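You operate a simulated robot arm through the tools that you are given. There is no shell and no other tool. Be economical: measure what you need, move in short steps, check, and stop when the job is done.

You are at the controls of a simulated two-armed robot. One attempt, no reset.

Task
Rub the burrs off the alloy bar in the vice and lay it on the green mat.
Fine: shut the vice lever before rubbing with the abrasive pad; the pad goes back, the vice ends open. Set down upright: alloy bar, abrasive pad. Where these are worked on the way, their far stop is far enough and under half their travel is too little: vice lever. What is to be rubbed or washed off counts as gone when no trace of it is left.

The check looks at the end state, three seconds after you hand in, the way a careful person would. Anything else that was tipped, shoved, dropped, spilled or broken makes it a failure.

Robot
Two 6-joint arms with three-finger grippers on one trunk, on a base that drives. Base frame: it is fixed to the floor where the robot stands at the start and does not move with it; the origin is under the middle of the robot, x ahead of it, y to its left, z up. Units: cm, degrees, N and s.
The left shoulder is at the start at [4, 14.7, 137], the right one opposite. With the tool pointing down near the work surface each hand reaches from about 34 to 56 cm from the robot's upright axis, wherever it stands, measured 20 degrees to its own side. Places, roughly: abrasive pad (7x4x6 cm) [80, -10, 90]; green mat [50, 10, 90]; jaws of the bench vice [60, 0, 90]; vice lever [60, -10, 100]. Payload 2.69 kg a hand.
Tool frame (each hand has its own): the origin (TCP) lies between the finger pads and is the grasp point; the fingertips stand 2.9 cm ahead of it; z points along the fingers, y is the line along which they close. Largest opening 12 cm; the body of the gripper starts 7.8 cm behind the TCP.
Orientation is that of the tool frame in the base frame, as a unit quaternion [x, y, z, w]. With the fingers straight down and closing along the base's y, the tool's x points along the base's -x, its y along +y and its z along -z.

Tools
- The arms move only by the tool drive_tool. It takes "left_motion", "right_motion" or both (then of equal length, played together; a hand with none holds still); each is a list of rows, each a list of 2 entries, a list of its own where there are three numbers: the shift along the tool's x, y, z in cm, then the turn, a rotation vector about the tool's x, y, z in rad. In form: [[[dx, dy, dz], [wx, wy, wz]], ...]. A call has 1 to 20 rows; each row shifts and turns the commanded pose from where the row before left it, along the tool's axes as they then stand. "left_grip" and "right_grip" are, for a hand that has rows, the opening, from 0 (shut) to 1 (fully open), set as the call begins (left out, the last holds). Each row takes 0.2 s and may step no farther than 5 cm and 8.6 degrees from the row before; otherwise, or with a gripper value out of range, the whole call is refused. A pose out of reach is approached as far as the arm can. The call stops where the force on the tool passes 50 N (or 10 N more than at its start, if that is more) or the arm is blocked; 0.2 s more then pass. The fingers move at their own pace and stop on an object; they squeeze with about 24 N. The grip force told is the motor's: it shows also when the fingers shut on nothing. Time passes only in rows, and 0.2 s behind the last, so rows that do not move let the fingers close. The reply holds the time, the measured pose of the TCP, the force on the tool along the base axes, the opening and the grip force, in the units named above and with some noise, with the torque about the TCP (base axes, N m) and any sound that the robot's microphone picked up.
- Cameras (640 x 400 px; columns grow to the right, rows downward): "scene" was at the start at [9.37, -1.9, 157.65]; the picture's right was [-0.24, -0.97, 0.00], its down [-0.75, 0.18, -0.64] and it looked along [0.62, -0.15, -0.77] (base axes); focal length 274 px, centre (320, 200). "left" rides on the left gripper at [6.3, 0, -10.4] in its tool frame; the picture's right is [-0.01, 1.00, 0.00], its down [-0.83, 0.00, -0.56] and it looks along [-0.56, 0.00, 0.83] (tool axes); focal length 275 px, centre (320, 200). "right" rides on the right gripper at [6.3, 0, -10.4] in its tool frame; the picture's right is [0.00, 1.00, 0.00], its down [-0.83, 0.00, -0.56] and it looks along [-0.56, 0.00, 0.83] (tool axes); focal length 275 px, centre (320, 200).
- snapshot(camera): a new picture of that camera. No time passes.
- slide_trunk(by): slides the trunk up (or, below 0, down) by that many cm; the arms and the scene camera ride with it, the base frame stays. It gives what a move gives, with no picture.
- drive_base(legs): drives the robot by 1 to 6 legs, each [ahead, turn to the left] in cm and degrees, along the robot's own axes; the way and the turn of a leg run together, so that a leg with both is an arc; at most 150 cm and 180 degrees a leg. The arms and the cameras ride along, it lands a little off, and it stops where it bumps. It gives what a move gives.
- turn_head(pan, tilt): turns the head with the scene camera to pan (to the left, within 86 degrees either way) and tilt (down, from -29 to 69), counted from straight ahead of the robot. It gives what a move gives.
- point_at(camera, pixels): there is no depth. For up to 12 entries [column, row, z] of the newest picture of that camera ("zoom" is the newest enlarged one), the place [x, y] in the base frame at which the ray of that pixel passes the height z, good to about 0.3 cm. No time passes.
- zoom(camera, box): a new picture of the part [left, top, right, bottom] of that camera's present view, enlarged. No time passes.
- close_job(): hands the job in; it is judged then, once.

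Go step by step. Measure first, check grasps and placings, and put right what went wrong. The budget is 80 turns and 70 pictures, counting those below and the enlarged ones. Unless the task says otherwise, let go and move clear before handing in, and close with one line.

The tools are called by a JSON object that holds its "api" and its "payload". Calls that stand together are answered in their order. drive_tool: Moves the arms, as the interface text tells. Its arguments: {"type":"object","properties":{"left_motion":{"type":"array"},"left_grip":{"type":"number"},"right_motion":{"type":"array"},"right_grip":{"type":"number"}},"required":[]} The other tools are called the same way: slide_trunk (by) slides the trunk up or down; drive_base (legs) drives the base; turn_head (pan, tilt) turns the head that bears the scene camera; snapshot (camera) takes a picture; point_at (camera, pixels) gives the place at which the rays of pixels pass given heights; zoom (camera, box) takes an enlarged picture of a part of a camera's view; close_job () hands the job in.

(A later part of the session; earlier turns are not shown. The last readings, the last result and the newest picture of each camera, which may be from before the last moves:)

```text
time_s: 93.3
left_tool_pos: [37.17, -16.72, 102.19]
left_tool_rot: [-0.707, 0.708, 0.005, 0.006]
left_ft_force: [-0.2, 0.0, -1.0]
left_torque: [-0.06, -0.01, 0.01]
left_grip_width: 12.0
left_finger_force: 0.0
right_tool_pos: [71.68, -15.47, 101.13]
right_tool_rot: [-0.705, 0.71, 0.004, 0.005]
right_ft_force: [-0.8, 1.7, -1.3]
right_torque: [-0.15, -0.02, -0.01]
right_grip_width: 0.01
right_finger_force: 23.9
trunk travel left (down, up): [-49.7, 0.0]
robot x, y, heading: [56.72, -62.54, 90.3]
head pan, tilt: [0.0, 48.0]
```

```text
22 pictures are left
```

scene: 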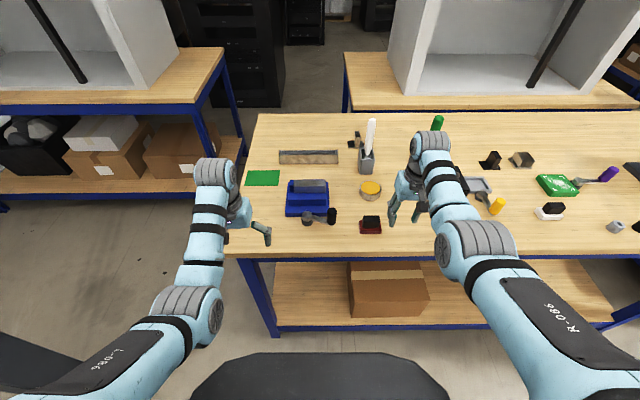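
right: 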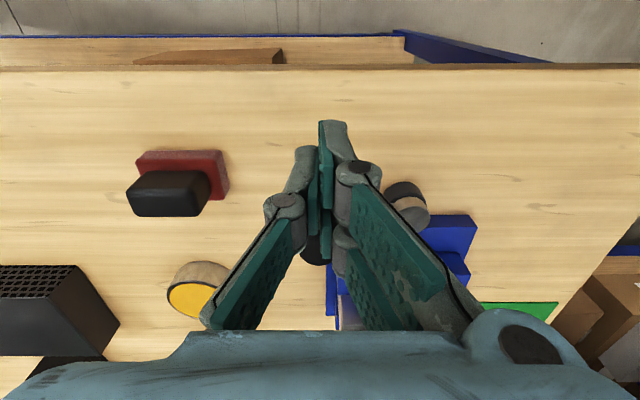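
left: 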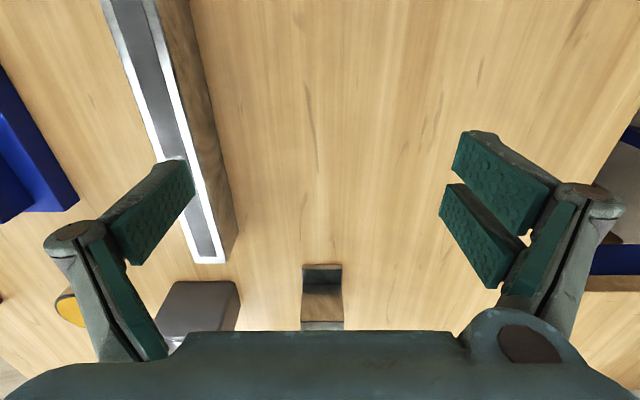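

Now vertical, directly in front of the knob. I'll lower to z≈97.5 and push forward until it stops.

{"api": "drive_tool", "payload": {"right_motion": [[[0, 0, 1.5], [0, 0, 0]], [[0, 0, 1.8], [0, 0, 0]], [[-1.5, 0, 0], [0, 0, 0]], [[-1, 0, 0], [0, 0, 0]], [[-0.7, 0, 0], [0, 0, 0]]]}}

{"api": "drive_tool", "payload": {"right_motion": [[[-0.6, 0, 0], [0, 0, 0]], [[-0.6, 0, 0], [0, 0, 0]], [[-0.6, 0, 0], [0, 0, 0]], [[-0.6, 0, 0], [0, 0, 0]]]}}

{"api": "snapshot", "payload": {"camera": "right"}}

```text
time_s: 94.5
left_tool_pos: [37.29, -16.6, 102.13]
left_tool_rot: [-0.707, 0.707, 0.004, 0.004]
left_ft_force: [1.1, 0.5, 0.6]
left_torque: [0.01, -0.01, -0.02]
left_grip_width: 11.99
left_finger_force: 0.1
right_tool_pos: [71.56, -12.23, 97.53]
right_tool_rot: [-0.705, 0.71, 0.001, 0.001]
right_ft_force: [-2.5, -24.2, -7.7]
right_torque: [-0.72, -0.19, 0.07]
right_grip_width: 0.01
right_finger_force: 24.1
trunk travel left (down, up): [-49.7, 0.0]
robot x, y, heading: [56.31, -62.15, 90.1]
head pan, tilt: [0.0, 48.0]
```

```text
time_s: 95.0
left_tool_pos: [37.23, -16.71, 102.24]
left_tool_rot: [-0.705, 0.709, 0.006, 0.006]
left_ft_force: [-0.3, -0.1, -1.2]
left_torque: [-0.03, 0.03, -0.03]
left_grip_width: 12.01
left_finger_force: 0.0
right_tool_pos: [71.56, -12.22, 97.37]
right_tool_rot: [-0.703, 0.711, -0.006, -0.004]
right_ft_force: [0.5, -31.6, 12.2]
right_torque: [0.63, 0.11, 0.01]
right_grip_width: 0.01
right_finger_force: 24.4
trunk travel left (down, up): [-49.7, 0.0]
robot x, y, heading: [56.7, -62.53, 90.3]
head pan, tilt: [0.0, 48.0]
stopped in row 2 (right hand): the force on the tool passed its limit at 56 N (the readings are from after the stop); the commanded pose is now the measured one
```

```text
21 pictures are left
```

right: 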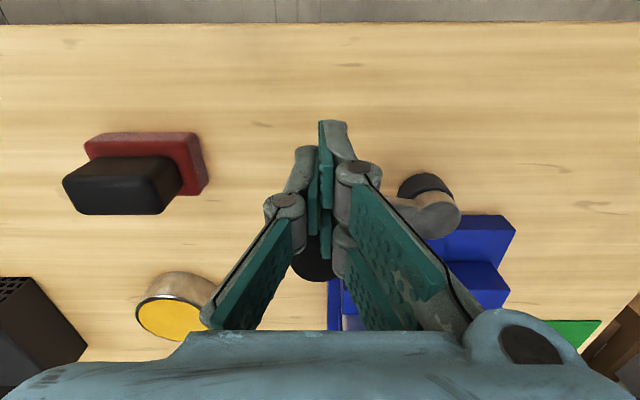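

The push met a hard stop (56 N) and the lever looks parallel to x. I'll check it and the jaws from the scene camera after backing the hand away.

{"api": "drive_tool", "payload": {"right_motion": [[[1, 0, -1], [0, 0, 0]], [[1, 0, -1], [0, 0, 0]], [[0, -2, -1], [0, 0, 0]], [[0, -4, 0], [0, 0, 0]], [[0, -4, 0], [0, 0, 0]]]}}

{"api": "zoom", "payload": {"camera": "scene", "box": [240, 130, 440, 260]}}

```text
time_s: 96.2
left_tool_pos: [37.32, -16.04, 101.91]
left_tool_rot: [-0.706, 0.708, 0.003, 0.002]
left_ft_force: [0.7, 0.4, -0.2]
left_torque: [-0.01, 0.02, 0.01]
left_grip_width: 12.01
left_finger_force: 0.2
right_tool_pos: [81.68, -13.35, 100.17]
right_tool_rot: [-0.704, 0.71, -0.005, -0.005]
right_ft_force: [0.4, 0.1, -0.4]
right_torque: [0.02, -0.01, -0.01]
right_grip_width: 0.0
right_finger_force: 23.6
trunk travel left (down, up): [-49.7, 0.0]
robot x, y, heading: [56.84, -62.36, 90.3]
head pan, tilt: [0.0, 48.0]
```

```text
3.08 times, centred on (340, 195) of scene
```

zoom: 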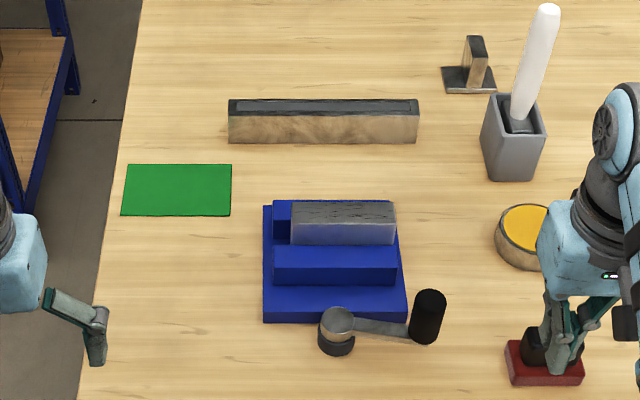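

The lever now lies along +x and the jaws hug the bar, so the vice is shut. Next is the pad: I'll open the fingers and look at it from the right camera.

{"api": "drive_tool", "payload": {"right_motion": [[[0.5, 0, -1.5], [0, 0, 0]], [[0, -1, 0], [0, 0, 0]], [[0, 0, 0], [0, 0, 0]]], "right_grip": 0.75}}

{"api": "snapshot", "payload": {"camera": "right"}}

```text
time_s: 97.0
left_tool_pos: [37.28, -16.18, 101.85]
left_tool_rot: [-0.707, 0.708, 0.003, 0.003]
left_ft_force: [-0.3, 0.1, -0.4]
left_torque: [0.01, 0.0, -0.01]
left_grip_width: 12.03
left_finger_force: 0.1
right_tool_pos: [82.62, -14.05, 101.71]
right_tool_rot: [-0.704, 0.71, -0.006, -0.004]
right_ft_force: [-0.1, -1.1, -0.1]
right_torque: [-0.02, -0.02, 0.02]
right_grip_width: 9.0
right_finger_force: 0.0
trunk travel left (down, up): [-49.7, 0.0]
robot x, y, heading: [57.15, -61.72, 90.2]
head pan, tilt: [0.0, 48.0]
```

```text
19 pictures are left
```

right: 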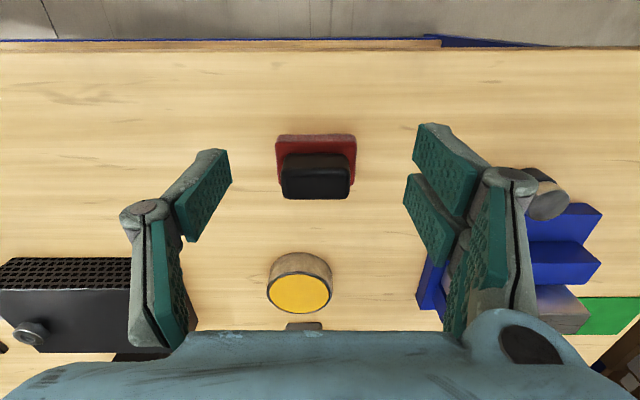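

{"api": "point_at", "payload": {"camera": "right", "pixels": [[282, 170, 96], [350, 170, 96], [282, 198, 96], [350, 196, 96], [276, 138, 92.5], [355, 138, 92.5], [276, 186, 92], [356, 184, 92]]}}

```text
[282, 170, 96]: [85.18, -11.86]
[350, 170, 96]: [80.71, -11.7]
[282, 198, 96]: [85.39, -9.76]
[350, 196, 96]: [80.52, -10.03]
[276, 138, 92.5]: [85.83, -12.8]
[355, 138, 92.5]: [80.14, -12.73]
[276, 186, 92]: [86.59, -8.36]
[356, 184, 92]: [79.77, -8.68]
```

The handle spans x 80.6–85.3 and y -11.8 to -9.8, with its top at z≈96. I'll bring the base 4 cm nearer, align and go down.

{"api": "drive_base", "payload": {"legs": [[4, 0]]}}

{"api": "drive_tool", "payload": {"right_motion": [[[0, 0, 0], [0, 0, 0]]]}}

```text
time_s: 97.9
left_tool_pos: [37.26, -12.87, 102.19]
left_tool_rot: [-0.706, 0.708, 0.006, 0.006]
left_ft_force: [-0.2, -0.9, -0.9]
left_torque: [0.03, 0.01, -0.02]
left_grip_width: 11.98
left_finger_force: 0.0
right_tool_pos: [82.7, -10.6, 101.92]
right_tool_rot: [-0.705, 0.709, -0.002, -0.002]
right_ft_force: [-0.1, -0.7, -0.6]
right_torque: [0.02, 0.01, -0.01]
right_grip_width: 9.0
right_finger_force: 0.1
trunk travel left (down, up): [-49.7, 0.0]
robot x, y, heading: [56.49, -58.26, 90.2]
head pan, tilt: [0.0, 48.0]
```

```text
time_s: 98.3
left_tool_pos: [37.27, -11.61, 101.66]
left_tool_rot: [-0.706, 0.708, 0.001, 0.004]
left_ft_force: [0.0, -0.2, 0.7]
left_torque: [-0.03, 0.01, 0.0]
left_grip_width: 12.03
left_finger_force: 0.0
right_tool_pos: [82.7, -9.56, 101.43]
right_tool_rot: [-0.704, 0.71, -0.006, -0.006]
right_ft_force: [-0.3, 1.2, -0.5]
right_torque: [-0.08, 0.01, -0.03]
right_grip_width: 9.0
right_finger_force: 0.0
trunk travel left (down, up): [-49.7, 0.0]
robot x, y, heading: [56.59, -58.3, 90.3]
head pan, tilt: [0.0, 48.0]
```

Settled at (82.7,-9.6,101.4). I'll align over the handle, go down to z≈96.0 and grip.

{"api": "drive_tool", "payload": {"right_motion": [[[0.6, -0.2, 1], [0, 0, 0]], [[0.6, 0, 1.5], [0, 0, 0]], [[0, 0, 1.5], [0, 0, 0]], [[0, 0, 1.4], [0, 0, 0]]]}}

{"api": "drive_tool", "payload": {"right_motion": [[[0, 0, 0], [0, 0, 0]], [[0, 0, 0], [0, 0, 0]], [[0, 0, 0], [0, 0, 0]]], "right_grip": 0.25}}

{"api": "drive_tool", "payload": {"right_motion": [[[0, 0, -2], [0, 0, 0]], [[0, 0, -2], [0, 0, 0]], [[0, 0, -1.5], [0, 0, 0]]]}}

{"api": "snapshot", "payload": {"camera": "right"}}

```text
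time_s: 99.3
left_tool_pos: [37.32, -12.24, 101.92]
left_tool_rot: [-0.706, 0.709, 0.002, 0.004]
left_ft_force: [-0.6, -0.3, 0.7]
left_torque: [0.01, -0.02, 0.02]
left_grip_width: 12.0
left_finger_force: 0.0
right_tool_pos: [82.96, -11.42, 96.32]
right_tool_rot: [-0.704, 0.71, -0.006, -0.004]
right_ft_force: [-0.1, -0.4, -0.3]
right_torque: [0.02, 0.01, -0.01]
right_grip_width: 9.0
right_finger_force: 0.1
trunk travel left (down, up): [-49.7, 0.0]
robot x, y, heading: [56.94, -58.27, 90.2]
head pan, tilt: [0.0, 48.0]
```

```text
time_s: 100.1
left_tool_pos: [37.34, -12.2, 101.87]
left_tool_rot: [-0.705, 0.709, 0.003, 0.004]
left_ft_force: [0.2, 0.0, -0.4]
left_torque: [0.02, 0.02, 0.0]
left_grip_width: 12.01
left_finger_force: 0.2
right_tool_pos: [82.78, -11.23, 96.26]
right_tool_rot: [-0.704, 0.71, -0.005, -0.005]
right_ft_force: [0.6, -0.5, 0.7]
right_torque: [0.01, -0.04, -0.01]
right_grip_width: 4.9
right_finger_force: 24.1
trunk travel left (down, up): [-49.7, 0.0]
robot x, y, heading: [56.99, -57.79, 90.2]
head pan, tilt: [0.0, 48.0]
```

```text
time_s: 100.9
left_tool_pos: [37.23, -11.95, 101.91]
left_tool_rot: [-0.706, 0.708, 0.002, 0.004]
left_ft_force: [-0.4, -0.4, -0.2]
left_torque: [0.01, 0.01, 0.01]
left_grip_width: 11.99
left_finger_force: 0.0
right_tool_pos: [82.96, -11.08, 101.55]
right_tool_rot: [-0.704, 0.71, -0.006, -0.004]
right_ft_force: [0.6, 0.3, -0.5]
right_torque: [-0.02, 0.0, -0.03]
right_grip_width: 4.9
right_finger_force: 23.6
right hand out of reach, approached as far as the arm can: row 3
trunk travel left (down, up): [-49.7, 0.0]
robot x, y, heading: [56.66, -57.91, 90.0]
head pan, tilt: [0.0, 48.0]
```

```text
18 pictures are left
```

right: 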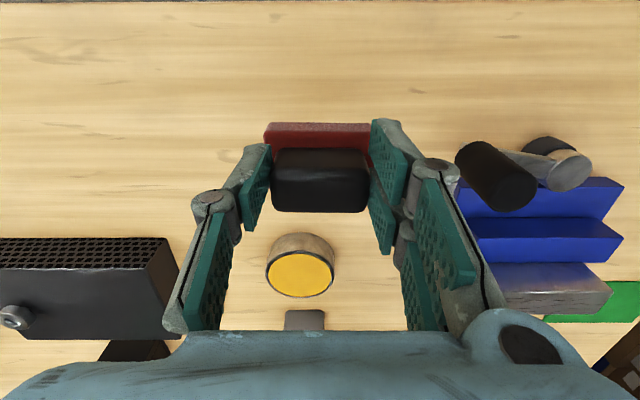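

The pad is held (4.9 cm); its base is 6.3 cm below the TCP, so I need TCP z≈104–105 over the bar. That needs the arm nearly straight ahead of the shoulder, so I'll back off, shift left to x≈50, and raise while extending.

{"api": "drive_base", "payload": {"legs": [[-11, 0], [0, 90], [6.7, 0], [0, -90]]}}

{"api": "drive_tool", "payload": {"right_motion": [[[-1.5, 2, 0], [0, 0, 0]], [[-1.5, 3, 0], [0, 0, 0]], [[-1, 3, -0.5], [0, 0, 0]], [[-1, 2, -1], [0, 0, 0]], [[-0.7, 0, -1], [0, 0, 0]], [[0, 0, -1], [0, 0, 0]]]}}

```text
time_s: 110.3
left_tool_pos: [30.52, -23.06, 101.93]
left_tool_rot: [0.708, -0.707, -0.004, -0.005]
left_ft_force: [0.1, -0.7, 0.0]
left_torque: [0.02, -0.03, -0.02]
left_grip_width: 11.99
left_finger_force: 0.0
right_tool_pos: [76.04, -21.96, 101.68]
right_tool_rot: [-0.705, 0.709, -0.005, -0.003]
right_ft_force: [-0.5, -0.9, -0.4]
right_torque: [0.03, 0.0, -0.01]
right_grip_width: 4.91
right_finger_force: 24.2
trunk travel left (down, up): [-49.7, 0.0]
robot x, y, heading: [49.92, -69.4, 90.3]
head pan, tilt: [0.0, 48.0]
```

```text
time_s: 111.7
left_tool_pos: [30.49, -23.22, 101.93]
left_tool_rot: [0.707, -0.707, -0.004, -0.006]
left_ft_force: [0.5, -0.8, -0.2]
left_torque: [-0.03, -0.03, -0.03]
left_grip_width: 11.98
left_finger_force: 0.1
right_tool_pos: [66.15, -16.1, 104.94]
right_tool_rot: [-0.705, 0.71, -0.005, -0.003]
right_ft_force: [-0.8, 0.5, -1.1]
right_torque: [0.01, 0.02, -0.01]
right_grip_width: 4.93
right_finger_force: 24.3
trunk travel left (down, up): [-49.7, 0.0]
robot x, y, heading: [50.18, -69.15, 90.3]
head pan, tilt: [0.0, 48.0]
```

Height 104.9 is reached. I'll rise 0.9 more and drive in 17 cm over the vice.

{"api": "drive_tool", "payload": {"right_motion": [[[0, 0.8, -0.5], [0, 0, 0]], [[0, 0.7, -0.4], [0, 0, 0]]]}}

{"api": "drive_base", "payload": {"legs": [[17, 0]]}}

{"api": "drive_tool", "payload": {"right_motion": [[[0, 0, 0], [0, 0, 0]]]}}

{"api": "snapshot", "payload": {"camera": "right"}}

```text
time_s: 112.3
left_tool_pos: [30.4, -22.99, 101.97]
left_tool_rot: [-0.707, 0.708, 0.004, 0.006]
left_ft_force: [-0.1, 0.0, 0.2]
left_torque: [-0.02, 0.03, 0.0]
left_grip_width: 12.0
left_finger_force: 0.1
right_tool_pos: [64.56, -16.28, 105.91]
right_tool_rot: [-0.704, 0.71, -0.005, -0.004]
right_ft_force: [0.2, 0.1, -0.5]
right_torque: [-0.01, -0.02, -0.02]
right_grip_width: 4.93
right_finger_force: 24.0
trunk travel left (down, up): [-49.7, 0.0]
robot x, y, heading: [49.88, -68.99, 90.5]
head pan, tilt: [0.0, 48.0]
```

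```text
time_s: 113.8
left_tool_pos: [30.31, -6.76, 102.11]
left_tool_rot: [0.707, -0.707, -0.006, -0.007]
left_ft_force: [0.2, -0.1, 0.7]
left_torque: [0.02, -0.01, -0.03]
left_grip_width: 11.99
left_finger_force: 0.0
right_tool_pos: [64.53, 0.11, 106.02]
right_tool_rot: [-0.705, 0.709, -0.004, -0.002]
right_ft_force: [-0.7, -0.9, -0.4]
right_torque: [0.0, 0.0, 0.04]
right_grip_width: 4.91
right_finger_force: 24.1
trunk travel left (down, up): [-49.7, 0.0]
robot x, y, heading: [50.01, -52.53, 90.6]
head pan, tilt: [0.0, 48.0]
```

```text
time_s: 114.2
left_tool_pos: [30.41, -6.28, 101.81]
left_tool_rot: [0.707, -0.707, -0.005, -0.007]
left_ft_force: [0.1, -0.3, -0.2]
left_torque: [0.02, 0.02, -0.04]
left_grip_width: 11.99
left_finger_force: 0.1
right_tool_pos: [64.51, 0.72, 105.89]
right_tool_rot: [-0.705, 0.709, -0.005, -0.004]
right_ft_force: [0.3, -0.5, -1.3]
right_torque: [-0.02, 0.01, -0.01]
right_grip_width: 4.9
right_finger_force: 24.2
trunk travel left (down, up): [-49.7, 0.0]
robot x, y, heading: [49.64, -52.44, 90.4]
head pan, tilt: [0.0, 48.0]
```

```text
17 pictures are left
```

right: 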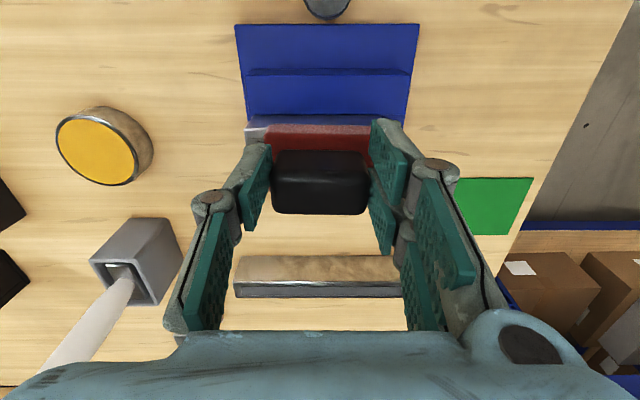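

{"api": "zoom", "payload": {"camera": "right", "box": [220, 60, 430, 220]}}

{"api": "point_at", "payload": {"camera": "right", "pixels": [[256, 118, 98], [256, 140, 98], [256, 128, 98], [247, 71, 94.3], [247, 118, 94.3]]}}

```text
2.50 times, centred on (325, 140) of right
```

zoom: 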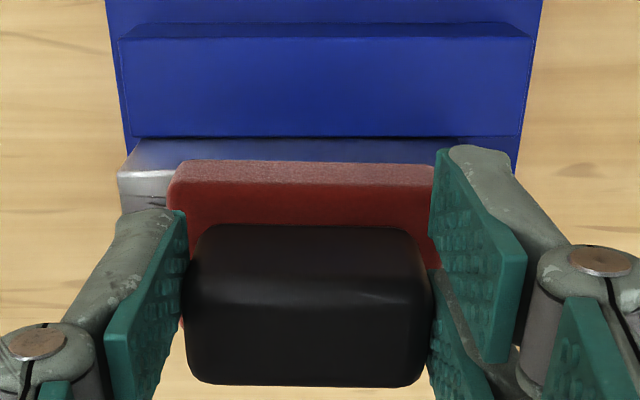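

```text
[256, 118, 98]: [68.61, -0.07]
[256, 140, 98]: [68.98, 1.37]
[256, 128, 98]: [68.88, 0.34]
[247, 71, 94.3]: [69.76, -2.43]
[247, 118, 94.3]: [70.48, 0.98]
```

The bar's near top edge is at y≈0.4, so its centre is y≈1.9. I'll shift the pad forward 0.8 and lower until it touches at about z=104.3.

{"api": "drive_tool", "payload": {"right_motion": [[[-0.8, 0, 0], [0, 0, 0]], [[0, 0, 0.6], [0, 0, 0]], [[0, 0, 0.5], [0, 0, 0]], [[0, 0, 0.3], [0, 0, 0]]]}}

{"api": "drive_tool", "payload": {"right_motion": [[[0, 0, 0.15], [0, 0, 0]], [[0, 0, 0.1], [0, 0, 0]]]}}

```text
time_s: 115.2
left_tool_pos: [30.4, -6.38, 101.96]
left_tool_rot: [0.707, -0.707, -0.004, -0.006]
left_ft_force: [0.2, 0.0, 0.1]
left_torque: [0.02, 0.04, 0.01]
left_grip_width: 11.98
left_finger_force: 0.2
right_tool_pos: [64.48, 1.36, 104.52]
right_tool_rot: [-0.705, 0.709, -0.005, -0.004]
right_ft_force: [-0.5, -0.3, -0.9]
right_torque: [0.0, -0.01, 0.03]
right_grip_width: 4.9
right_finger_force: 24.1
trunk travel left (down, up): [-49.7, 0.0]
robot x, y, heading: [49.85, -52.5, 90.2]
head pan, tilt: [0.0, 48.0]
```

```text
time_s: 115.8
left_tool_pos: [30.42, -6.52, 101.91]
left_tool_rot: [-0.707, 0.707, 0.005, 0.007]
left_ft_force: [0.8, 1.2, 0.1]
left_torque: [-0.01, 0.0, 0.0]
left_grip_width: 11.99
left_finger_force: 0.1
right_tool_pos: [64.48, 1.46, 104.33]
right_tool_rot: [-0.705, 0.709, -0.004, -0.003]
right_ft_force: [0.3, 1.8, 6.4]
right_torque: [0.09, -0.05, 0.02]
right_grip_width: 4.88
right_finger_force: 23.3
trunk travel left (down, up): [-49.7, 0.0]
robot x, y, heading: [50.01, -52.7, 90.4]
head pan, tilt: [0.0, 48.0]
```

Contact at 6 N. I'll rub along the bar with ±2.5 cm strokes.

{"api": "drive_tool", "payload": {"right_motion": [[[0, 1.25, 0.03], [0, 0, 0]], [[0, 1.25, 0], [0, 0, 0]], [[0, -1.25, 0], [0, 0, 0]], [[0, -1.25, 0], [0, 0, 0]], [[0, -1.25, 0], [0, 0, 0]], [[0, -1.25, 0], [0, 0, 0]], [[0, 1.25, 0], [0, 0, 0]], [[0, 1.25, 0], [0, 0, 0]], [[0, 1.25, 0], [0, 0, 0]], [[0, 1.25, 0], [0, 0, 0]], [[0, -1.25, 0], [0, 0, 0]], [[0, -1.25, 0], [0, 0, 0]], [[0, -1.25, 0], [0, 0, 0]], [[0, -1.25, 0], [0, 0, 0]], [[0, 1.25, 0], [0, 0, 0]], [[0, 1.25, 0], [0, 0, 0]], [[0, 1.25, 0], [0, 0, 0]], [[0, 1.25, 0], [0, 0, 0]], [[0, -1.25, 0], [0, 0, 0]], [[0, -1.25, 0], [0, 0, 0]]]}}

{"api": "zoom", "payload": {"camera": "scene", "box": [240, 120, 440, 250]}}

```text
time_s: 120.0
left_tool_pos: [30.26, -6.54, 101.87]
left_tool_rot: [0.708, -0.707, -0.005, -0.006]
left_ft_force: [-0.2, 0.8, 0.0]
left_torque: [-0.02, -0.01, 0.01]
left_grip_width: 12.0
left_finger_force: 0.1
right_tool_pos: [64.37, 1.25, 104.22]
right_tool_rot: [-0.705, 0.709, -0.004, -0.003]
right_ft_force: [-4.2, 0.5, 10.7]
right_torque: [0.06, 0.19, 0.05]
right_grip_width: 4.92
right_finger_force: 24.5
trunk travel left (down, up): [-49.7, 0.0]
robot x, y, heading: [49.92, -52.84, 90.4]
head pan, tilt: [0.0, 48.0]
```

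```text
3.08 times, centred on (340, 185) of scene
```

zoom: 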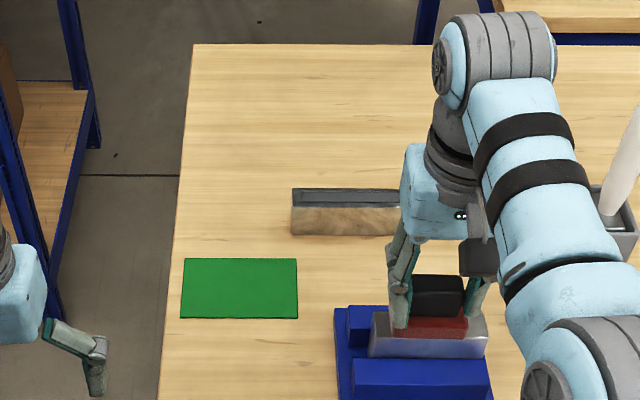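

Steady contact at about 10 N. I'll do one more set with small sideways shifts, then lift to look.

{"api": "drive_tool", "payload": {"right_motion": [[[0.3, 1.25, 0], [0, 0, 0]], [[0, 1.25, 0], [0, 0, 0]], [[0, -1.25, 0], [0, 0, 0]], [[0, -1.25, 0], [0, 0, 0]], [[0, -1.25, 0], [0, 0, 0]], [[0, -1.25, 0], [0, 0, 0]], [[-0.5, 1.25, 0], [0, 0, 0]], [[0, 1.25, 0], [0, 0, 0]], [[0, 1.25, 0], [0, 0, 0]], [[0, 1.25, 0], [0, 0, 0]], [[0, -1.25, 0], [0, 0, 0]], [[0, -1.25, 0], [0, 0, 0]], [[0, -1.25, 0], [0, 0, 0]], [[0, -1.25, 0], [0, 0, 0]], [[0, 1.25, 0], [0, 0, 0]], [[0, 1.25, 0], [0, 0, 0]], [[0, 1.25, 0], [0, 0, 0]], [[0, 1.25, 0], [0, 0, 0]], [[0, -1.25, 0], [0, 0, 0]], [[0.2, -1.25, 0], [0, 0, 0]]]}}

{"api": "drive_tool", "payload": {"right_motion": [[[0, 0, -0.6], [0, 0, 0]], [[0, 0, -0.6], [0, 0, 0]], [[0, 0, -0.4], [0, 0, 0]]]}}

{"api": "drive_base", "payload": {"legs": [[-16.5, 0]]}}

{"api": "zoom", "payload": {"camera": "scene", "box": [290, 140, 410, 220]}}

```text
time_s: 124.2
left_tool_pos: [30.32, -6.49, 101.89]
left_tool_rot: [0.707, -0.707, -0.004, -0.006]
left_ft_force: [0.3, -0.9, 0.1]
left_torque: [0.03, 0.01, -0.01]
left_grip_width: 12.01
left_finger_force: 0.0
right_tool_pos: [64.66, 1.38, 104.27]
right_tool_rot: [-0.705, 0.71, -0.004, -0.002]
right_ft_force: [-1.4, 1.6, 4.7]
right_torque: [0.11, 0.06, 0.05]
right_grip_width: 4.9
right_finger_force: 24.0
trunk travel left (down, up): [-49.7, 0.0]
robot x, y, heading: [49.84, -52.54, 90.3]
head pan, tilt: [0.0, 48.0]
```

```text
time_s: 125.0
left_tool_pos: [30.36, -6.52, 102.04]
left_tool_rot: [-0.707, 0.707, 0.004, 0.004]
left_ft_force: [-0.5, 0.4, -0.8]
left_torque: [-0.01, 0.01, 0.0]
left_grip_width: 12.01
left_finger_force: 0.0
right_tool_pos: [64.56, 1.19, 105.78]
right_tool_rot: [-0.705, 0.709, -0.005, -0.005]
right_ft_force: [-0.5, 0.0, 0.0]
right_torque: [0.0, 0.02, 0.0]
right_grip_width: 4.91
right_finger_force: 24.2
trunk travel left (down, up): [-49.7, 0.0]
robot x, y, heading: [49.62, -52.34, 90.4]
head pan, tilt: [0.0, 48.0]
```

```text
time_s: 126.4
left_tool_pos: [30.43, -22.86, 101.64]
left_tool_rot: [0.708, -0.706, -0.004, -0.005]
left_ft_force: [-0.8, -0.1, 0.1]
left_torque: [-0.06, 0.0, 0.02]
left_grip_width: 12.01
left_finger_force: 0.1
right_tool_pos: [64.61, -15.02, 105.62]
right_tool_rot: [-0.706, 0.708, -0.007, -0.004]
right_ft_force: [0.1, -0.2, 0.0]
right_torque: [-0.06, -0.01, -0.01]
right_grip_width: 4.9
right_finger_force: 24.4
trunk travel left (down, up): [-49.7, 0.0]
robot x, y, heading: [50.12, -69.02, 90.4]
head pan, tilt: [0.0, 48.0]
```

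```text
5.00 times, centred on (350, 180) of scene
```

zoom: 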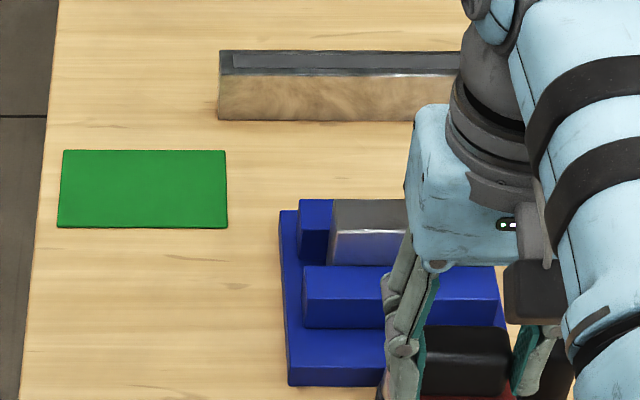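

The visible part of the bar's top looks clean. I'll take the pad back toward its place, which also clears the view.

{"api": "drive_tool", "payload": {"right_motion": [[[2, 0, 1], [0, 0, 0]], [[2, 0, 1], [0, 0, 0]], [[2, -2, 1], [0, 0, 0]], [[1, -4, 1], [0, 0, 0]], [[0, -4, 0], [0, 0, 0]], [[0, -4, 0], [0, 0, 0]], [[0, -4.2, 0], [0, 0, 0]], [[0, 0, 0], [0, 0, 0]]]}}

{"api": "zoom", "payload": {"camera": "scene", "box": [320, 160, 420, 230]}}

```text
time_s: 128.2
left_tool_pos: [30.35, -23.08, 101.94]
left_tool_rot: [0.707, -0.707, -0.004, -0.006]
left_ft_force: [-0.6, -0.1, 0.2]
left_torque: [-0.01, -0.01, 0.0]
left_grip_width: 11.98
left_finger_force: 0.0
right_tool_pos: [82.68, -21.89, 101.31]
right_tool_rot: [-0.705, 0.709, -0.005, -0.004]
right_ft_force: [1.1, -0.9, -0.8]
right_torque: [0.04, -0.01, -0.01]
right_grip_width: 4.91
right_finger_force: 23.8
right hand out of reach, approached as far as the arm can: row 3, 4
trunk travel left (down, up): [-49.7, 0.0]
robot x, y, heading: [49.98, -69.03, 90.5]
head pan, tilt: [0.0, 48.0]
```

```text
5.71 times, centred on (370, 195) of scene
```

zoom: 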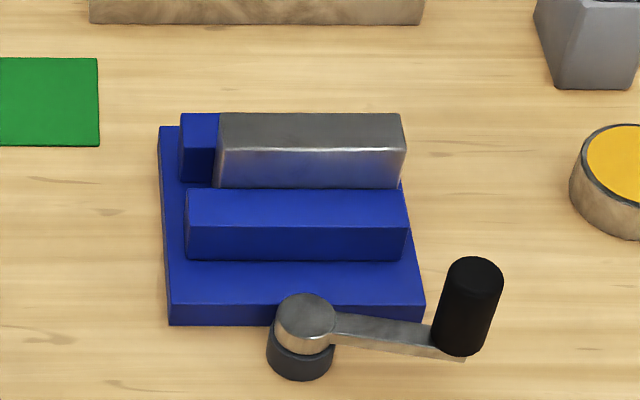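

The bar's top is completely clean and it is still clamped. I'll drive in 10.7 cm to put the pad back on its original spot.

{"api": "drive_base", "payload": {"legs": [[10.7, 0]]}}

{"api": "drive_tool", "payload": {"right_motion": [[[0, 0, 1], [0, 0, 0]], [[0, 0, 1], [0, 0, 0]]]}}

```text
time_s: 129.4
left_tool_pos: [30.51, -13.57, 102.54]
left_tool_rot: [0.707, -0.707, -0.011, -0.011]
left_ft_force: [0.3, -0.8, -0.4]
left_torque: [0.05, 0.01, 0.05]
left_grip_width: 12.01
left_finger_force: 0.1
right_tool_pos: [82.7, -12.52, 101.92]
right_tool_rot: [-0.705, 0.71, -0.001, 0.0]
right_ft_force: [0.2, -0.6, -0.4]
right_torque: [0.02, 0.08, 0.02]
right_grip_width: 4.89
right_finger_force: 23.7
trunk travel left (down, up): [-49.7, 0.0]
robot x, y, heading: [50.22, -58.36, 90.4]
head pan, tilt: [0.0, 48.0]
```

```text
time_s: 130.0
left_tool_pos: [30.47, -12.59, 102.05]
left_tool_rot: [0.707, -0.707, -0.008, -0.009]
left_ft_force: [-0.7, 0.8, -0.7]
left_torque: [0.08, 0.01, 0.03]
left_grip_width: 12.01
left_finger_force: 0.1
right_tool_pos: [82.77, -11.59, 99.49]
right_tool_rot: [-0.704, 0.71, -0.004, -0.003]
right_ft_force: [0.4, -0.2, -0.3]
right_torque: [0.03, 0.01, 0.01]
right_grip_width: 4.91
right_finger_force: 23.4
trunk travel left (down, up): [-49.7, 0.0]
robot x, y, heading: [49.79, -58.61, 90.5]
head pan, tilt: [0.0, 48.0]
```

{"api": "drive_tool", "payload": {"right_motion": [[[-0.2, -0.1, 1.2], [0, 0, 0]], [[0, 0, 1.2], [0, 0, 0]], [[0, 0, 0.5], [0, 0, 0]], [[0, 0, 0.25], [0, 0, 0]]]}}

{"api": "drive_tool", "payload": {"right_motion": [[[0, 0, 0.1], [0, 0, 0]]]}}

```text
time_s: 131.0
left_tool_pos: [30.35, -12.5, 102.07]
left_tool_rot: [-0.707, 0.707, 0.006, 0.008]
left_ft_force: [0.1, 0.3, -0.2]
left_torque: [-0.03, -0.01, 0.0]
left_grip_width: 12.0
left_finger_force: 0.0
right_tool_pos: [82.86, -11.34, 96.24]
right_tool_rot: [-0.705, 0.709, -0.004, -0.002]
right_ft_force: [1.0, -2.2, 2.9]
right_torque: [-0.06, 0.09, 0.04]
right_grip_width: 4.9
right_finger_force: 24.0
trunk travel left (down, up): [-49.7, 0.0]
robot x, y, heading: [50.19, -58.83, 90.6]
head pan, tilt: [0.0, 48.0]
```

```text
time_s: 131.4
left_tool_pos: [30.45, -12.57, 102.11]
left_tool_rot: [-0.707, 0.707, 0.007, 0.009]
left_ft_force: [-0.7, -0.1, -1.0]
left_torque: [0.0, 0.0, -0.02]
left_grip_width: 11.99
left_finger_force: 0.0
right_tool_pos: [82.73, -11.37, 96.32]
right_tool_rot: [-0.705, 0.71, -0.005, -0.002]
right_ft_force: [2.2, 0.4, 11.7]
right_torque: [-0.01, 0.01, -0.01]
right_grip_width: 4.92
right_finger_force: 24.1
trunk travel left (down, up): [-49.7, 0.0]
robot x, y, heading: [49.68, -58.44, 90.5]
head pan, tilt: [0.0, 48.0]
```

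The pad is down (11 N up). I'll open, rise, and go over toward the knob.

{"api": "drive_tool", "payload": {"right_motion": [[[0, 0, -0.1], [0, 0, 0]], [[0, 0, 0], [0, 0, 0]], [[0, 0, -1.5], [0, 0, 0]], [[0, 0, -2], [0, 0, 0]], [[-1, 0, -2], [0, 0, 0]], [[-2, 0, -0.2], [0, 0, 0]], [[0, 0, 0], [0, 0, 0]]], "right_grip": 0.7}}

{"api": "drive_tool", "payload": {"right_motion": [[[0, 3.7, 0], [0, 0, 0]], [[0, 3.7, 0], [0, 0, 0]], [[0, 3.6, 0], [0, 0, 0]], [[0, 0, 0], [0, 0, 0]]], "right_grip": 0.42}}

{"api": "snapshot", "payload": {"camera": "right"}}

```text
time_s: 133.0
left_tool_pos: [30.41, -12.29, 102.02]
left_tool_rot: [0.707, -0.707, -0.007, -0.008]
left_ft_force: [0.5, 0.0, 0.4]
left_torque: [-0.01, 0.01, 0.01]
left_grip_width: 11.97
left_finger_force: 0.0
right_tool_pos: [82.68, -8.25, 101.9]
right_tool_rot: [-0.705, 0.709, -0.004, -0.004]
right_ft_force: [-0.6, 0.7, -0.3]
right_torque: [0.0, 0.05, -0.02]
right_grip_width: 8.38
right_finger_force: 0.0
trunk travel left (down, up): [-49.7, 0.0]
robot x, y, heading: [50.34, -58.15, 90.5]
head pan, tilt: [0.0, 48.0]
```

```text
time_s: 134.0
left_tool_pos: [30.43, -12.56, 102.04]
left_tool_rot: [-0.707, 0.707, 0.006, 0.009]
left_ft_force: [-0.8, -0.7, 0.2]
left_torque: [-0.03, 0.01, 0.02]
left_grip_width: 11.99
left_finger_force: 0.1
right_tool_pos: [71.81, -8.18, 101.78]
right_tool_rot: [-0.705, 0.71, -0.005, -0.004]
right_ft_force: [0.5, -0.4, -0.7]
right_torque: [-0.02, 0.01, -0.04]
right_grip_width: 5.03
right_finger_force: 0.0
trunk travel left (down, up): [-49.7, 0.0]
robot x, y, heading: [49.87, -58.56, 90.6]
head pan, tilt: [0.0, 48.0]
```

```text
12 pictures are left
```

right: 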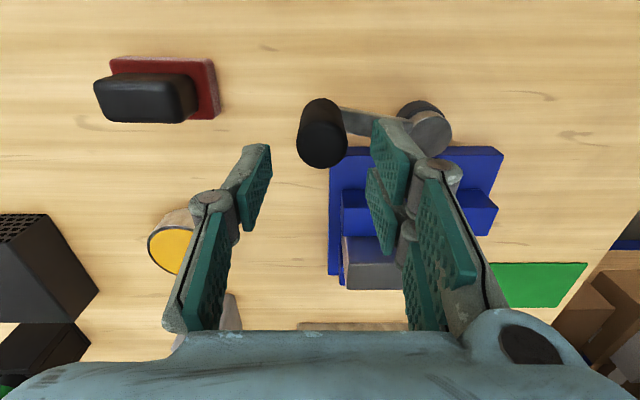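

The knob top at (322,143) puts it at about (71.7,-8.7). I'll align 0.5 back, lower to z≈97.8 and grip.

{"api": "drive_tool", "payload": {"right_motion": [[[0.5, 0.05, 1], [0, 0, 0]], [[0, 0, 1.5], [0, 0, 0]], [[0, 0, 1.4], [0, 0, 0]]]}}

{"api": "drive_tool", "payload": {"right_motion": [[[0, 0, 0], [0, 0, 0]], [[0, 0, 0], [0, 0, 0]], [[0, 0, 0], [0, 0, 0]]], "right_grip": 0.1}}

{"api": "drive_tool", "payload": {"right_motion": [[[0.62, 0.1, 0], [0, 0, 0]], [[0.62, 0.14, 0], [0, 0, 0]], [[0.62, 0.17, 0], [0, 0, 0]], [[0.58, 0.25, 0], [0, 0, 0]], [[0.57, 0.29, 0], [0, 0, 0]], [[0.54, 0.34, 0], [0, 0, 0]], [[0.5, 0.4, 0], [0, 0, 0]], [[0.47, 0.43, 0], [0, 0, 0]], [[0.43, 0.46, 0], [0, 0, 0]]]}}

```text
time_s: 134.8
left_tool_pos: [30.38, -12.38, 102.04]
left_tool_rot: [-0.707, 0.708, 0.006, 0.008]
left_ft_force: [0.6, 0.5, -0.3]
left_torque: [-0.01, -0.01, -0.01]
left_grip_width: 12.01
left_finger_force: 0.0
right_tool_pos: [71.75, -8.76, 97.81]
right_tool_rot: [-0.705, 0.709, -0.004, -0.003]
right_ft_force: [-0.9, -0.3, 0.0]
right_torque: [0.0, -0.04, 0.0]
right_grip_width: 5.04
right_finger_force: 0.1
trunk travel left (down, up): [-49.7, 0.0]
robot x, y, heading: [50.29, -58.07, 90.4]
head pan, tilt: [0.0, 48.0]
```

```text
time_s: 135.6
left_tool_pos: [30.4, -12.36, 102.0]
left_tool_rot: [-0.707, 0.707, 0.007, 0.008]
left_ft_force: [-0.5, 0.5, -0.6]
left_torque: [-0.03, 0.02, -0.01]
left_grip_width: 12.0
left_finger_force: 0.0
right_tool_pos: [71.67, -8.66, 97.96]
right_tool_rot: [-0.705, 0.709, -0.005, -0.004]
right_ft_force: [-3.2, -0.9, -4.7]
right_torque: [0.2, 0.14, 0.12]
right_grip_width: 2.65
right_finger_force: 44.9
trunk travel left (down, up): [-49.7, 0.0]
robot x, y, heading: [49.7, -58.48, 90.4]
head pan, tilt: [0.0, 48.0]
```

```text
time_s: 137.6
left_tool_pos: [30.41, -12.28, 101.84]
left_tool_rot: [-0.707, 0.707, 0.005, 0.007]
left_ft_force: [0.5, 0.0, -0.4]
left_torque: [0.02, 0.03, 0.0]
left_grip_width: 12.01
left_finger_force: 0.0
right_tool_pos: [68.93, -13.29, 97.87]
right_tool_rot: [-0.705, 0.709, -0.005, -0.006]
right_ft_force: [-1.8, 17.2, 0.8]
right_torque: [0.59, 0.24, -0.71]
right_grip_width: 2.67
right_finger_force: 45.4
trunk travel left (down, up): [-49.7, 0.0]
robot x, y, heading: [50.08, -58.3, 90.7]
head pan, tilt: [0.0, 48.0]
```

The lever follows, now about 40° from open. I'll continue to the open stop.

{"api": "drive_tool", "payload": {"right_motion": [[[0.38, 0.52, 0], [0, 0, 0]], [[0.34, 0.54, 0], [0, 0, 0]], [[0.3, 0.56, 0], [0, 0, 0]], [[0.23, 0.6, 0], [0, 0, 0]], [[0.18, 0.61, 0], [0, 0, 0]], [[0.12, 0.62, 0], [0, 0, 0]], [[0.05, 0.64, 0], [0, 0, 0]], [[0, 0.64, 0], [0, 0, 0]], [[0, 0.4, 0], [0, 0, 0]], [[0, 0.3, 0], [0, 0, 0]]]}}

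{"api": "snapshot", "payload": {"camera": "right"}}

```text
time_s: 139.8
left_tool_pos: [30.68, -12.43, 102.13]
left_tool_rot: [-0.707, 0.707, 0.007, 0.007]
left_ft_force: [-0.8, 0.5, 0.7]
left_torque: [0.01, 0.02, 0.0]
left_grip_width: 12.0
left_finger_force: 0.0
right_tool_pos: [64.01, -15.17, 97.9]
right_tool_rot: [-0.705, 0.709, -0.005, -0.005]
right_ft_force: [13.8, -0.8, -5.1]
right_torque: [-0.28, -0.54, -0.32]
right_grip_width: 2.64
right_finger_force: 44.9
trunk travel left (down, up): [-49.7, 0.0]
robot x, y, heading: [50.28, -58.62, 90.4]
head pan, tilt: [0.0, 48.0]
```

```text
11 pictures are left
```

right: 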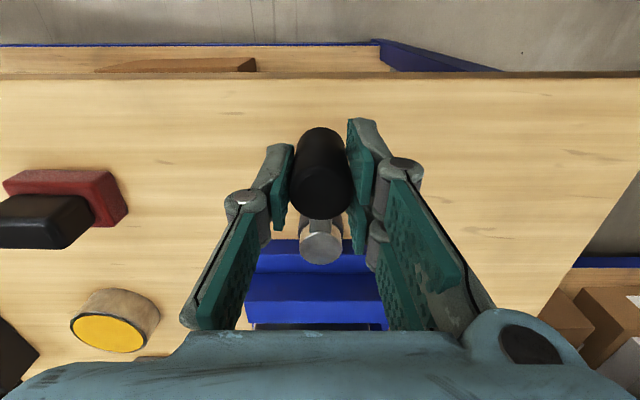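

The knob is back at (64.0,-15.2) against its open stop. I'll release it, slide up and forward with the knob passing between the fingers, open fully, and drive in over the bar to grip it by its ends.

{"api": "drive_tool", "payload": {"right_motion": [[[0, 0, 0], [0, 0, 0]], [[0, 0, 0], [0, 0, 0]], [[0, 0, -0.8], [0, 0, 0]], [[-1.5, 0, -1], [0, 0, 0]], [[-1.5, 0, -1], [0, 0, 0]], [[-1.5, -0.3, -1], [0, 0, 0]], [[-1.5, -0.3, -0.5], [0, 0, 0]]], "right_grip": 0.45}}

{"api": "drive_base", "payload": {"legs": [[10.9, 0]]}}

{"api": "drive_tool", "payload": {"right_motion": [[[0, 0, 0], [0, 0, 0]], [[0, 0, 0], [0, 0, 0]]], "right_grip": 1.0}}

{"api": "snapshot", "payload": {"camera": "right"}}

```text
time_s: 141.4
left_tool_pos: [30.43, -12.39, 102.08]
left_tool_rot: [-0.707, 0.707, 0.006, 0.008]
left_ft_force: [0.3, -0.3, 0.2]
left_torque: [0.0, 0.02, 0.0]
left_grip_width: 12.01
left_finger_force: 0.0
right_tool_pos: [64.39, -9.13, 102.28]
right_tool_rot: [-0.705, 0.709, -0.005, -0.004]
right_ft_force: [0.7, 0.4, -0.3]
right_torque: [0.02, 0.02, -0.05]
right_grip_width: 5.39
right_finger_force: 0.1
trunk travel left (down, up): [-49.7, 0.0]
robot x, y, heading: [49.83, -58.62, 90.3]
head pan, tilt: [0.0, 48.0]
```

```text
time_s: 142.6
left_tool_pos: [30.36, -2.46, 101.95]
left_tool_rot: [-0.707, 0.707, 0.013, 0.012]
left_ft_force: [0.4, -1.6, -4.4]
left_torque: [0.16, 0.01, 0.01]
left_grip_width: 12.01
left_finger_force: 0.1
right_tool_pos: [64.13, 0.52, 102.97]
right_tool_rot: [-0.705, 0.709, 0.0, 0.002]
right_ft_force: [-1.2, -1.3, 0.5]
right_torque: [0.08, -0.09, 0.03]
right_grip_width: 5.39
right_finger_force: 0.0
trunk travel left (down, up): [-49.7, 0.0]
robot x, y, heading: [50.07, -47.61, 90.3]
head pan, tilt: [0.0, 48.0]
```

```text
time_s: 143.2
left_tool_pos: [30.35, -1.52, 101.42]
left_tool_rot: [-0.707, 0.707, 0.009, 0.009]
left_ft_force: [-0.6, 0.2, 0.8]
left_torque: [0.01, 0.0, -0.03]
left_grip_width: 12.01
left_finger_force: 0.0
right_tool_pos: [64.09, 1.45, 102.41]
right_tool_rot: [-0.706, 0.709, -0.003, -0.002]
right_ft_force: [-0.2, -0.4, -0.5]
right_torque: [0.02, -0.01, 0.02]
right_grip_width: 12.01
right_finger_force: 0.0
trunk travel left (down, up): [-49.7, 0.0]
robot x, y, heading: [49.85, -47.48, 90.4]
head pan, tilt: [0.0, 48.0]
```

```text
10 pictures are left
```

right: 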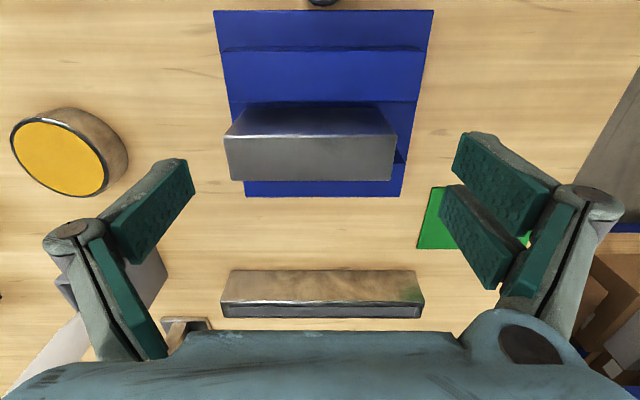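

The bar's top centre at (310,158) is about 0.6 to my right and 0.6 ahead. I'll align, lower to z≈97.7, close on the ends and lift.

{"api": "drive_tool", "payload": {"right_motion": [[[-0.6, -0.57, 0], [0, 0, 0]], [[0, 0, 1.5], [0, 0, 0]], [[0, 0, 1.6], [0, 0, 0]], [[0, 0, 1.6], [0, 0, 0]], [[0, 0, 0], [0, 0, 0]]]}}

{"api": "drive_tool", "payload": {"right_motion": [[[0, 0, 0], [0, 0, 0]], [[0, 0, 0], [0, 0, 0]], [[0, 0, 0], [0, 0, 0]]], "right_grip": 0.72}}

{"api": "drive_tool", "payload": {"right_motion": [[[0, 0, -1], [0, 0, 0]], [[0, 0, -1.5], [0, 0, 0]], [[0, 0, -1.5], [0, 0, 0]], [[0, 0, -0.7], [0, 0, 0]]]}}

{"api": "snapshot", "payload": {"camera": "right"}}

```text
time_s: 144.4
left_tool_pos: [30.33, -1.33, 101.39]
left_tool_rot: [-0.707, 0.707, 0.008, 0.008]
left_ft_force: [-0.1, 0.0, 0.5]
left_torque: [-0.01, 0.03, -0.02]
left_grip_width: 12.03
left_finger_force: 0.1
right_tool_pos: [64.69, 2.15, 97.47]
right_tool_rot: [-0.705, 0.709, -0.004, -0.003]
right_ft_force: [-0.9, 0.1, -0.7]
right_torque: [0.03, 0.04, 0.0]
right_grip_width: 12.01
right_finger_force: 0.0
trunk travel left (down, up): [-49.7, 0.0]
robot x, y, heading: [49.89, -47.92, 90.4]
head pan, tilt: [0.0, 48.0]
```

```text
time_s: 145.2
left_tool_pos: [30.4, -1.64, 101.42]
left_tool_rot: [-0.707, 0.708, 0.008, 0.007]
left_ft_force: [-0.4, -0.2, -0.4]
left_torque: [0.03, 0.02, -0.07]
left_grip_width: 12.0
left_finger_force: 0.1
right_tool_pos: [64.71, 2.08, 97.62]
right_tool_rot: [-0.706, 0.709, -0.004, -0.002]
right_ft_force: [1.1, -1.1, 1.7]
right_torque: [-0.07, -0.09, 0.0]
right_grip_width: 9.98
right_finger_force: 24.6
trunk travel left (down, up): [-49.7, 0.0]
robot x, y, heading: [49.63, -47.97, 90.5]
head pan, tilt: [0.0, 48.0]
```

```text
time_s: 146.2
left_tool_pos: [30.4, -1.43, 101.49]
left_tool_rot: [0.708, -0.707, -0.008, -0.008]
left_ft_force: [0.1, 0.5, 1.1]
left_torque: [-0.02, 0.02, -0.02]
left_grip_width: 12.01
left_finger_force: 0.1
right_tool_pos: [64.92, 2.09, 102.36]
right_tool_rot: [-0.705, 0.709, -0.004, -0.003]
right_ft_force: [0.7, -0.6, -3.6]
right_torque: [0.03, -0.01, -0.02]
right_grip_width: 9.97
right_finger_force: 24.1
trunk travel left (down, up): [-49.7, 0.0]
robot x, y, heading: [50.23, -48.03, 90.3]
head pan, tilt: [0.0, 48.0]
```

```text
9 pictures are left
```

right: 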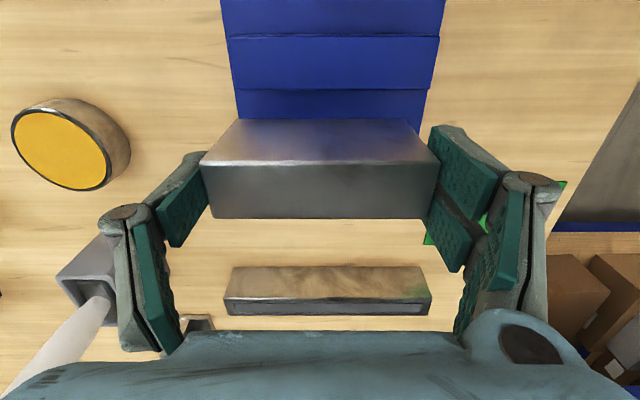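

The bar is held by its ends (9.97 cm, 3.6 N) and clear of the vice. I'll shift the hand left, turn the base 8° left and drive 8 cm to bring the bar over the mat.

{"api": "drive_tool", "payload": {"right_motion": [[[0, 2.7, 0], [0, 0, 0]], [[0, 2.7, 0], [0, 0, 0]], [[0, 2.7, 0], [0, 0, 0]], [[0, 0, 0], [0, 0, 0]]]}}

{"api": "drive_base", "payload": {"legs": [[0, 8], [8, 0]]}}

{"api": "drive_tool", "payload": {"right_motion": [[[0, 0, 0], [0, 0, 0.07]], [[0, 0, 0], [0, 0, 0.07]], [[0, 0, 0], [0, 0, 0]]]}}

{"api": "snapshot", "payload": {"camera": "right"}}

{"api": "zoom", "payload": {"camera": "scene", "box": [200, 130, 480, 330]}}

```text
time_s: 147.2
left_tool_pos: [30.35, -1.45, 101.29]
left_tool_rot: [-0.707, 0.707, 0.008, 0.008]
left_ft_force: [0.1, 0.3, 0.7]
left_torque: [0.0, 0.04, 0.03]
left_grip_width: 12.01
left_finger_force: 0.1
right_tool_pos: [56.72, 2.2, 102.37]
right_tool_rot: [-0.705, 0.709, -0.004, -0.003]
right_ft_force: [-0.3, -0.1, -2.7]
right_torque: [-0.02, 0.01, 0.0]
right_grip_width: 9.96
right_finger_force: 24.1
trunk travel left (down, up): [-49.7, 0.0]
robot x, y, heading: [49.53, -47.91, 90.3]
head pan, tilt: [0.0, 48.0]
```

```text
time_s: 149.5
left_tool_pos: [22.55, 1.23, 100.71]
left_tool_rot: [0.762, -0.647, -0.013, -0.01]
left_ft_force: [0.4, 0.5, 1.3]
left_torque: [0.01, 0.03, 0.02]
left_grip_width: 11.98
left_finger_force: 0.1
right_tool_pos: [48.04, 8.49, 102.56]
right_tool_rot: [0.761, -0.649, 0.001, 0.003]
right_ft_force: [1.1, -0.5, -2.6]
right_torque: [0.03, 0.04, 0.01]
right_grip_width: 9.95
right_finger_force: 24.0
trunk travel left (down, up): [-49.7, 0.0]
robot x, y, heading: [49.27, -41.36, 96.2]
head pan, tilt: [0.0, 48.0]
stopped in leg 2: the robot was blocked; the commanded pose is now the measured one
```

```text
time_s: 150.3
left_tool_pos: [22.14, 1.57, 100.38]
left_tool_rot: [0.763, -0.646, -0.012, -0.01]
left_ft_force: [-0.2, 0.5, 0.7]
left_torque: [-0.01, -0.03, 0.01]
left_grip_width: 12.01
left_finger_force: 0.0
right_tool_pos: [47.58, 8.53, 102.4]
right_tool_rot: [0.713, -0.701, 0.003, 0.004]
right_ft_force: [1.0, 0.3, -2.7]
right_torque: [-0.03, 0.0, -0.03]
right_grip_width: 9.99
right_finger_force: 23.8
trunk travel left (down, up): [-49.7, 0.0]
robot x, y, heading: [49.81, -41.67, 96.8]
head pan, tilt: [0.0, 48.0]
```

```text
8 pictures are left
```

right: 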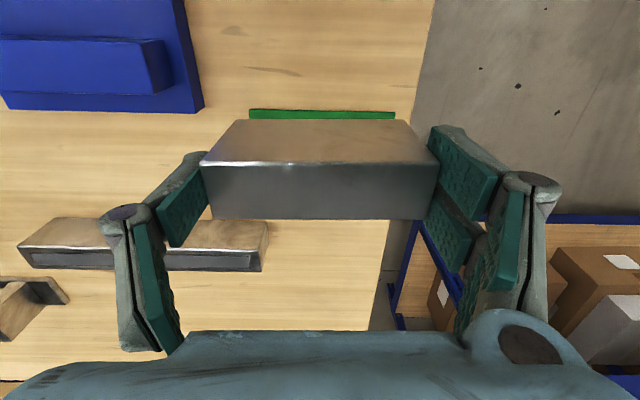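

```text
2.00 times, centred on (340, 230) of scene
```

zoom: 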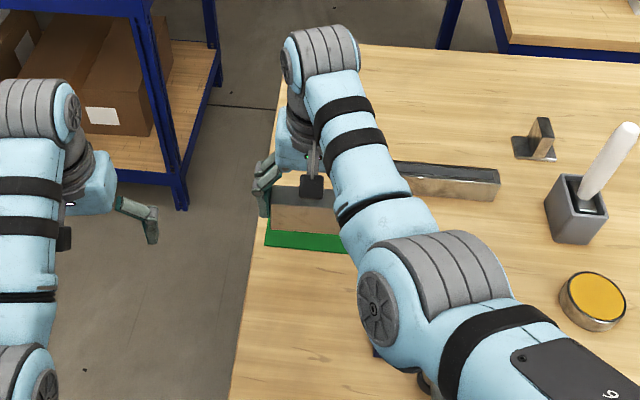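

The bench blocked the base at y=-41.5, and with this stance the mat is just out of reach. I'll back well away, shift 15 cm toward the mat (turning right so the bar swings clear of everything), square the tool, then come in again.

{"api": "drive_base", "payload": {"legs": [[-30, 0], [0, -96.8], [-17.5, 0], [0, 90]]}}

{"api": "drive_tool", "payload": {"right_motion": [[[0, 0, 0], [0, 0, -0.06]], [[0, 0, 0], [0, 0, -0.06]], [[0, -2.7, 0], [0, 0, 0]], [[0, -2.7, 0], [0, 0, 0]], [[0, -2.7, 0], [0, 0, 0]], [[0, 0, 0], [0, 0, 0]]]}}

```text
time_s: 161.2
left_tool_pos: [12.97, -26.26, 100.62]
left_tool_rot: [0.727, -0.686, -0.012, -0.01]
left_ft_force: [-0.7, -0.2, -0.5]
left_torque: [0.01, 0.0, 0.01]
left_grip_width: 12.03
left_finger_force: 0.0
right_tool_pos: [39.07, -21.67, 102.37]
right_tool_rot: [-0.676, 0.737, -0.002, -0.003]
right_ft_force: [-1.1, -0.2, -3.0]
right_torque: [0.01, -0.02, 0.0]
right_grip_width: 9.98
right_finger_force: 24.3
trunk travel left (down, up): [-49.7, 0.0]
robot x, y, heading: [35.75, -72.0, 90.4]
head pan, tilt: [0.0, 48.0]
```

```text
time_s: 162.7
left_tool_pos: [12.95, -26.17, 100.58]
left_tool_rot: [0.727, -0.686, -0.012, -0.011]
left_ft_force: [-0.4, 0.2, -0.7]
left_torque: [-0.01, 0.01, -0.02]
left_grip_width: 12.02
left_finger_force: 0.2
right_tool_pos: [47.14, -21.53, 102.44]
right_tool_rot: [0.719, -0.695, 0.003, 0.004]
right_ft_force: [-0.2, -0.2, -2.8]
right_torque: [0.0, 0.04, -0.01]
right_grip_width: 10.01
right_finger_force: 24.1
trunk travel left (down, up): [-49.7, 0.0]
robot x, y, heading: [35.89, -72.31, 90.6]
head pan, tilt: [0.0, 48.0]
```

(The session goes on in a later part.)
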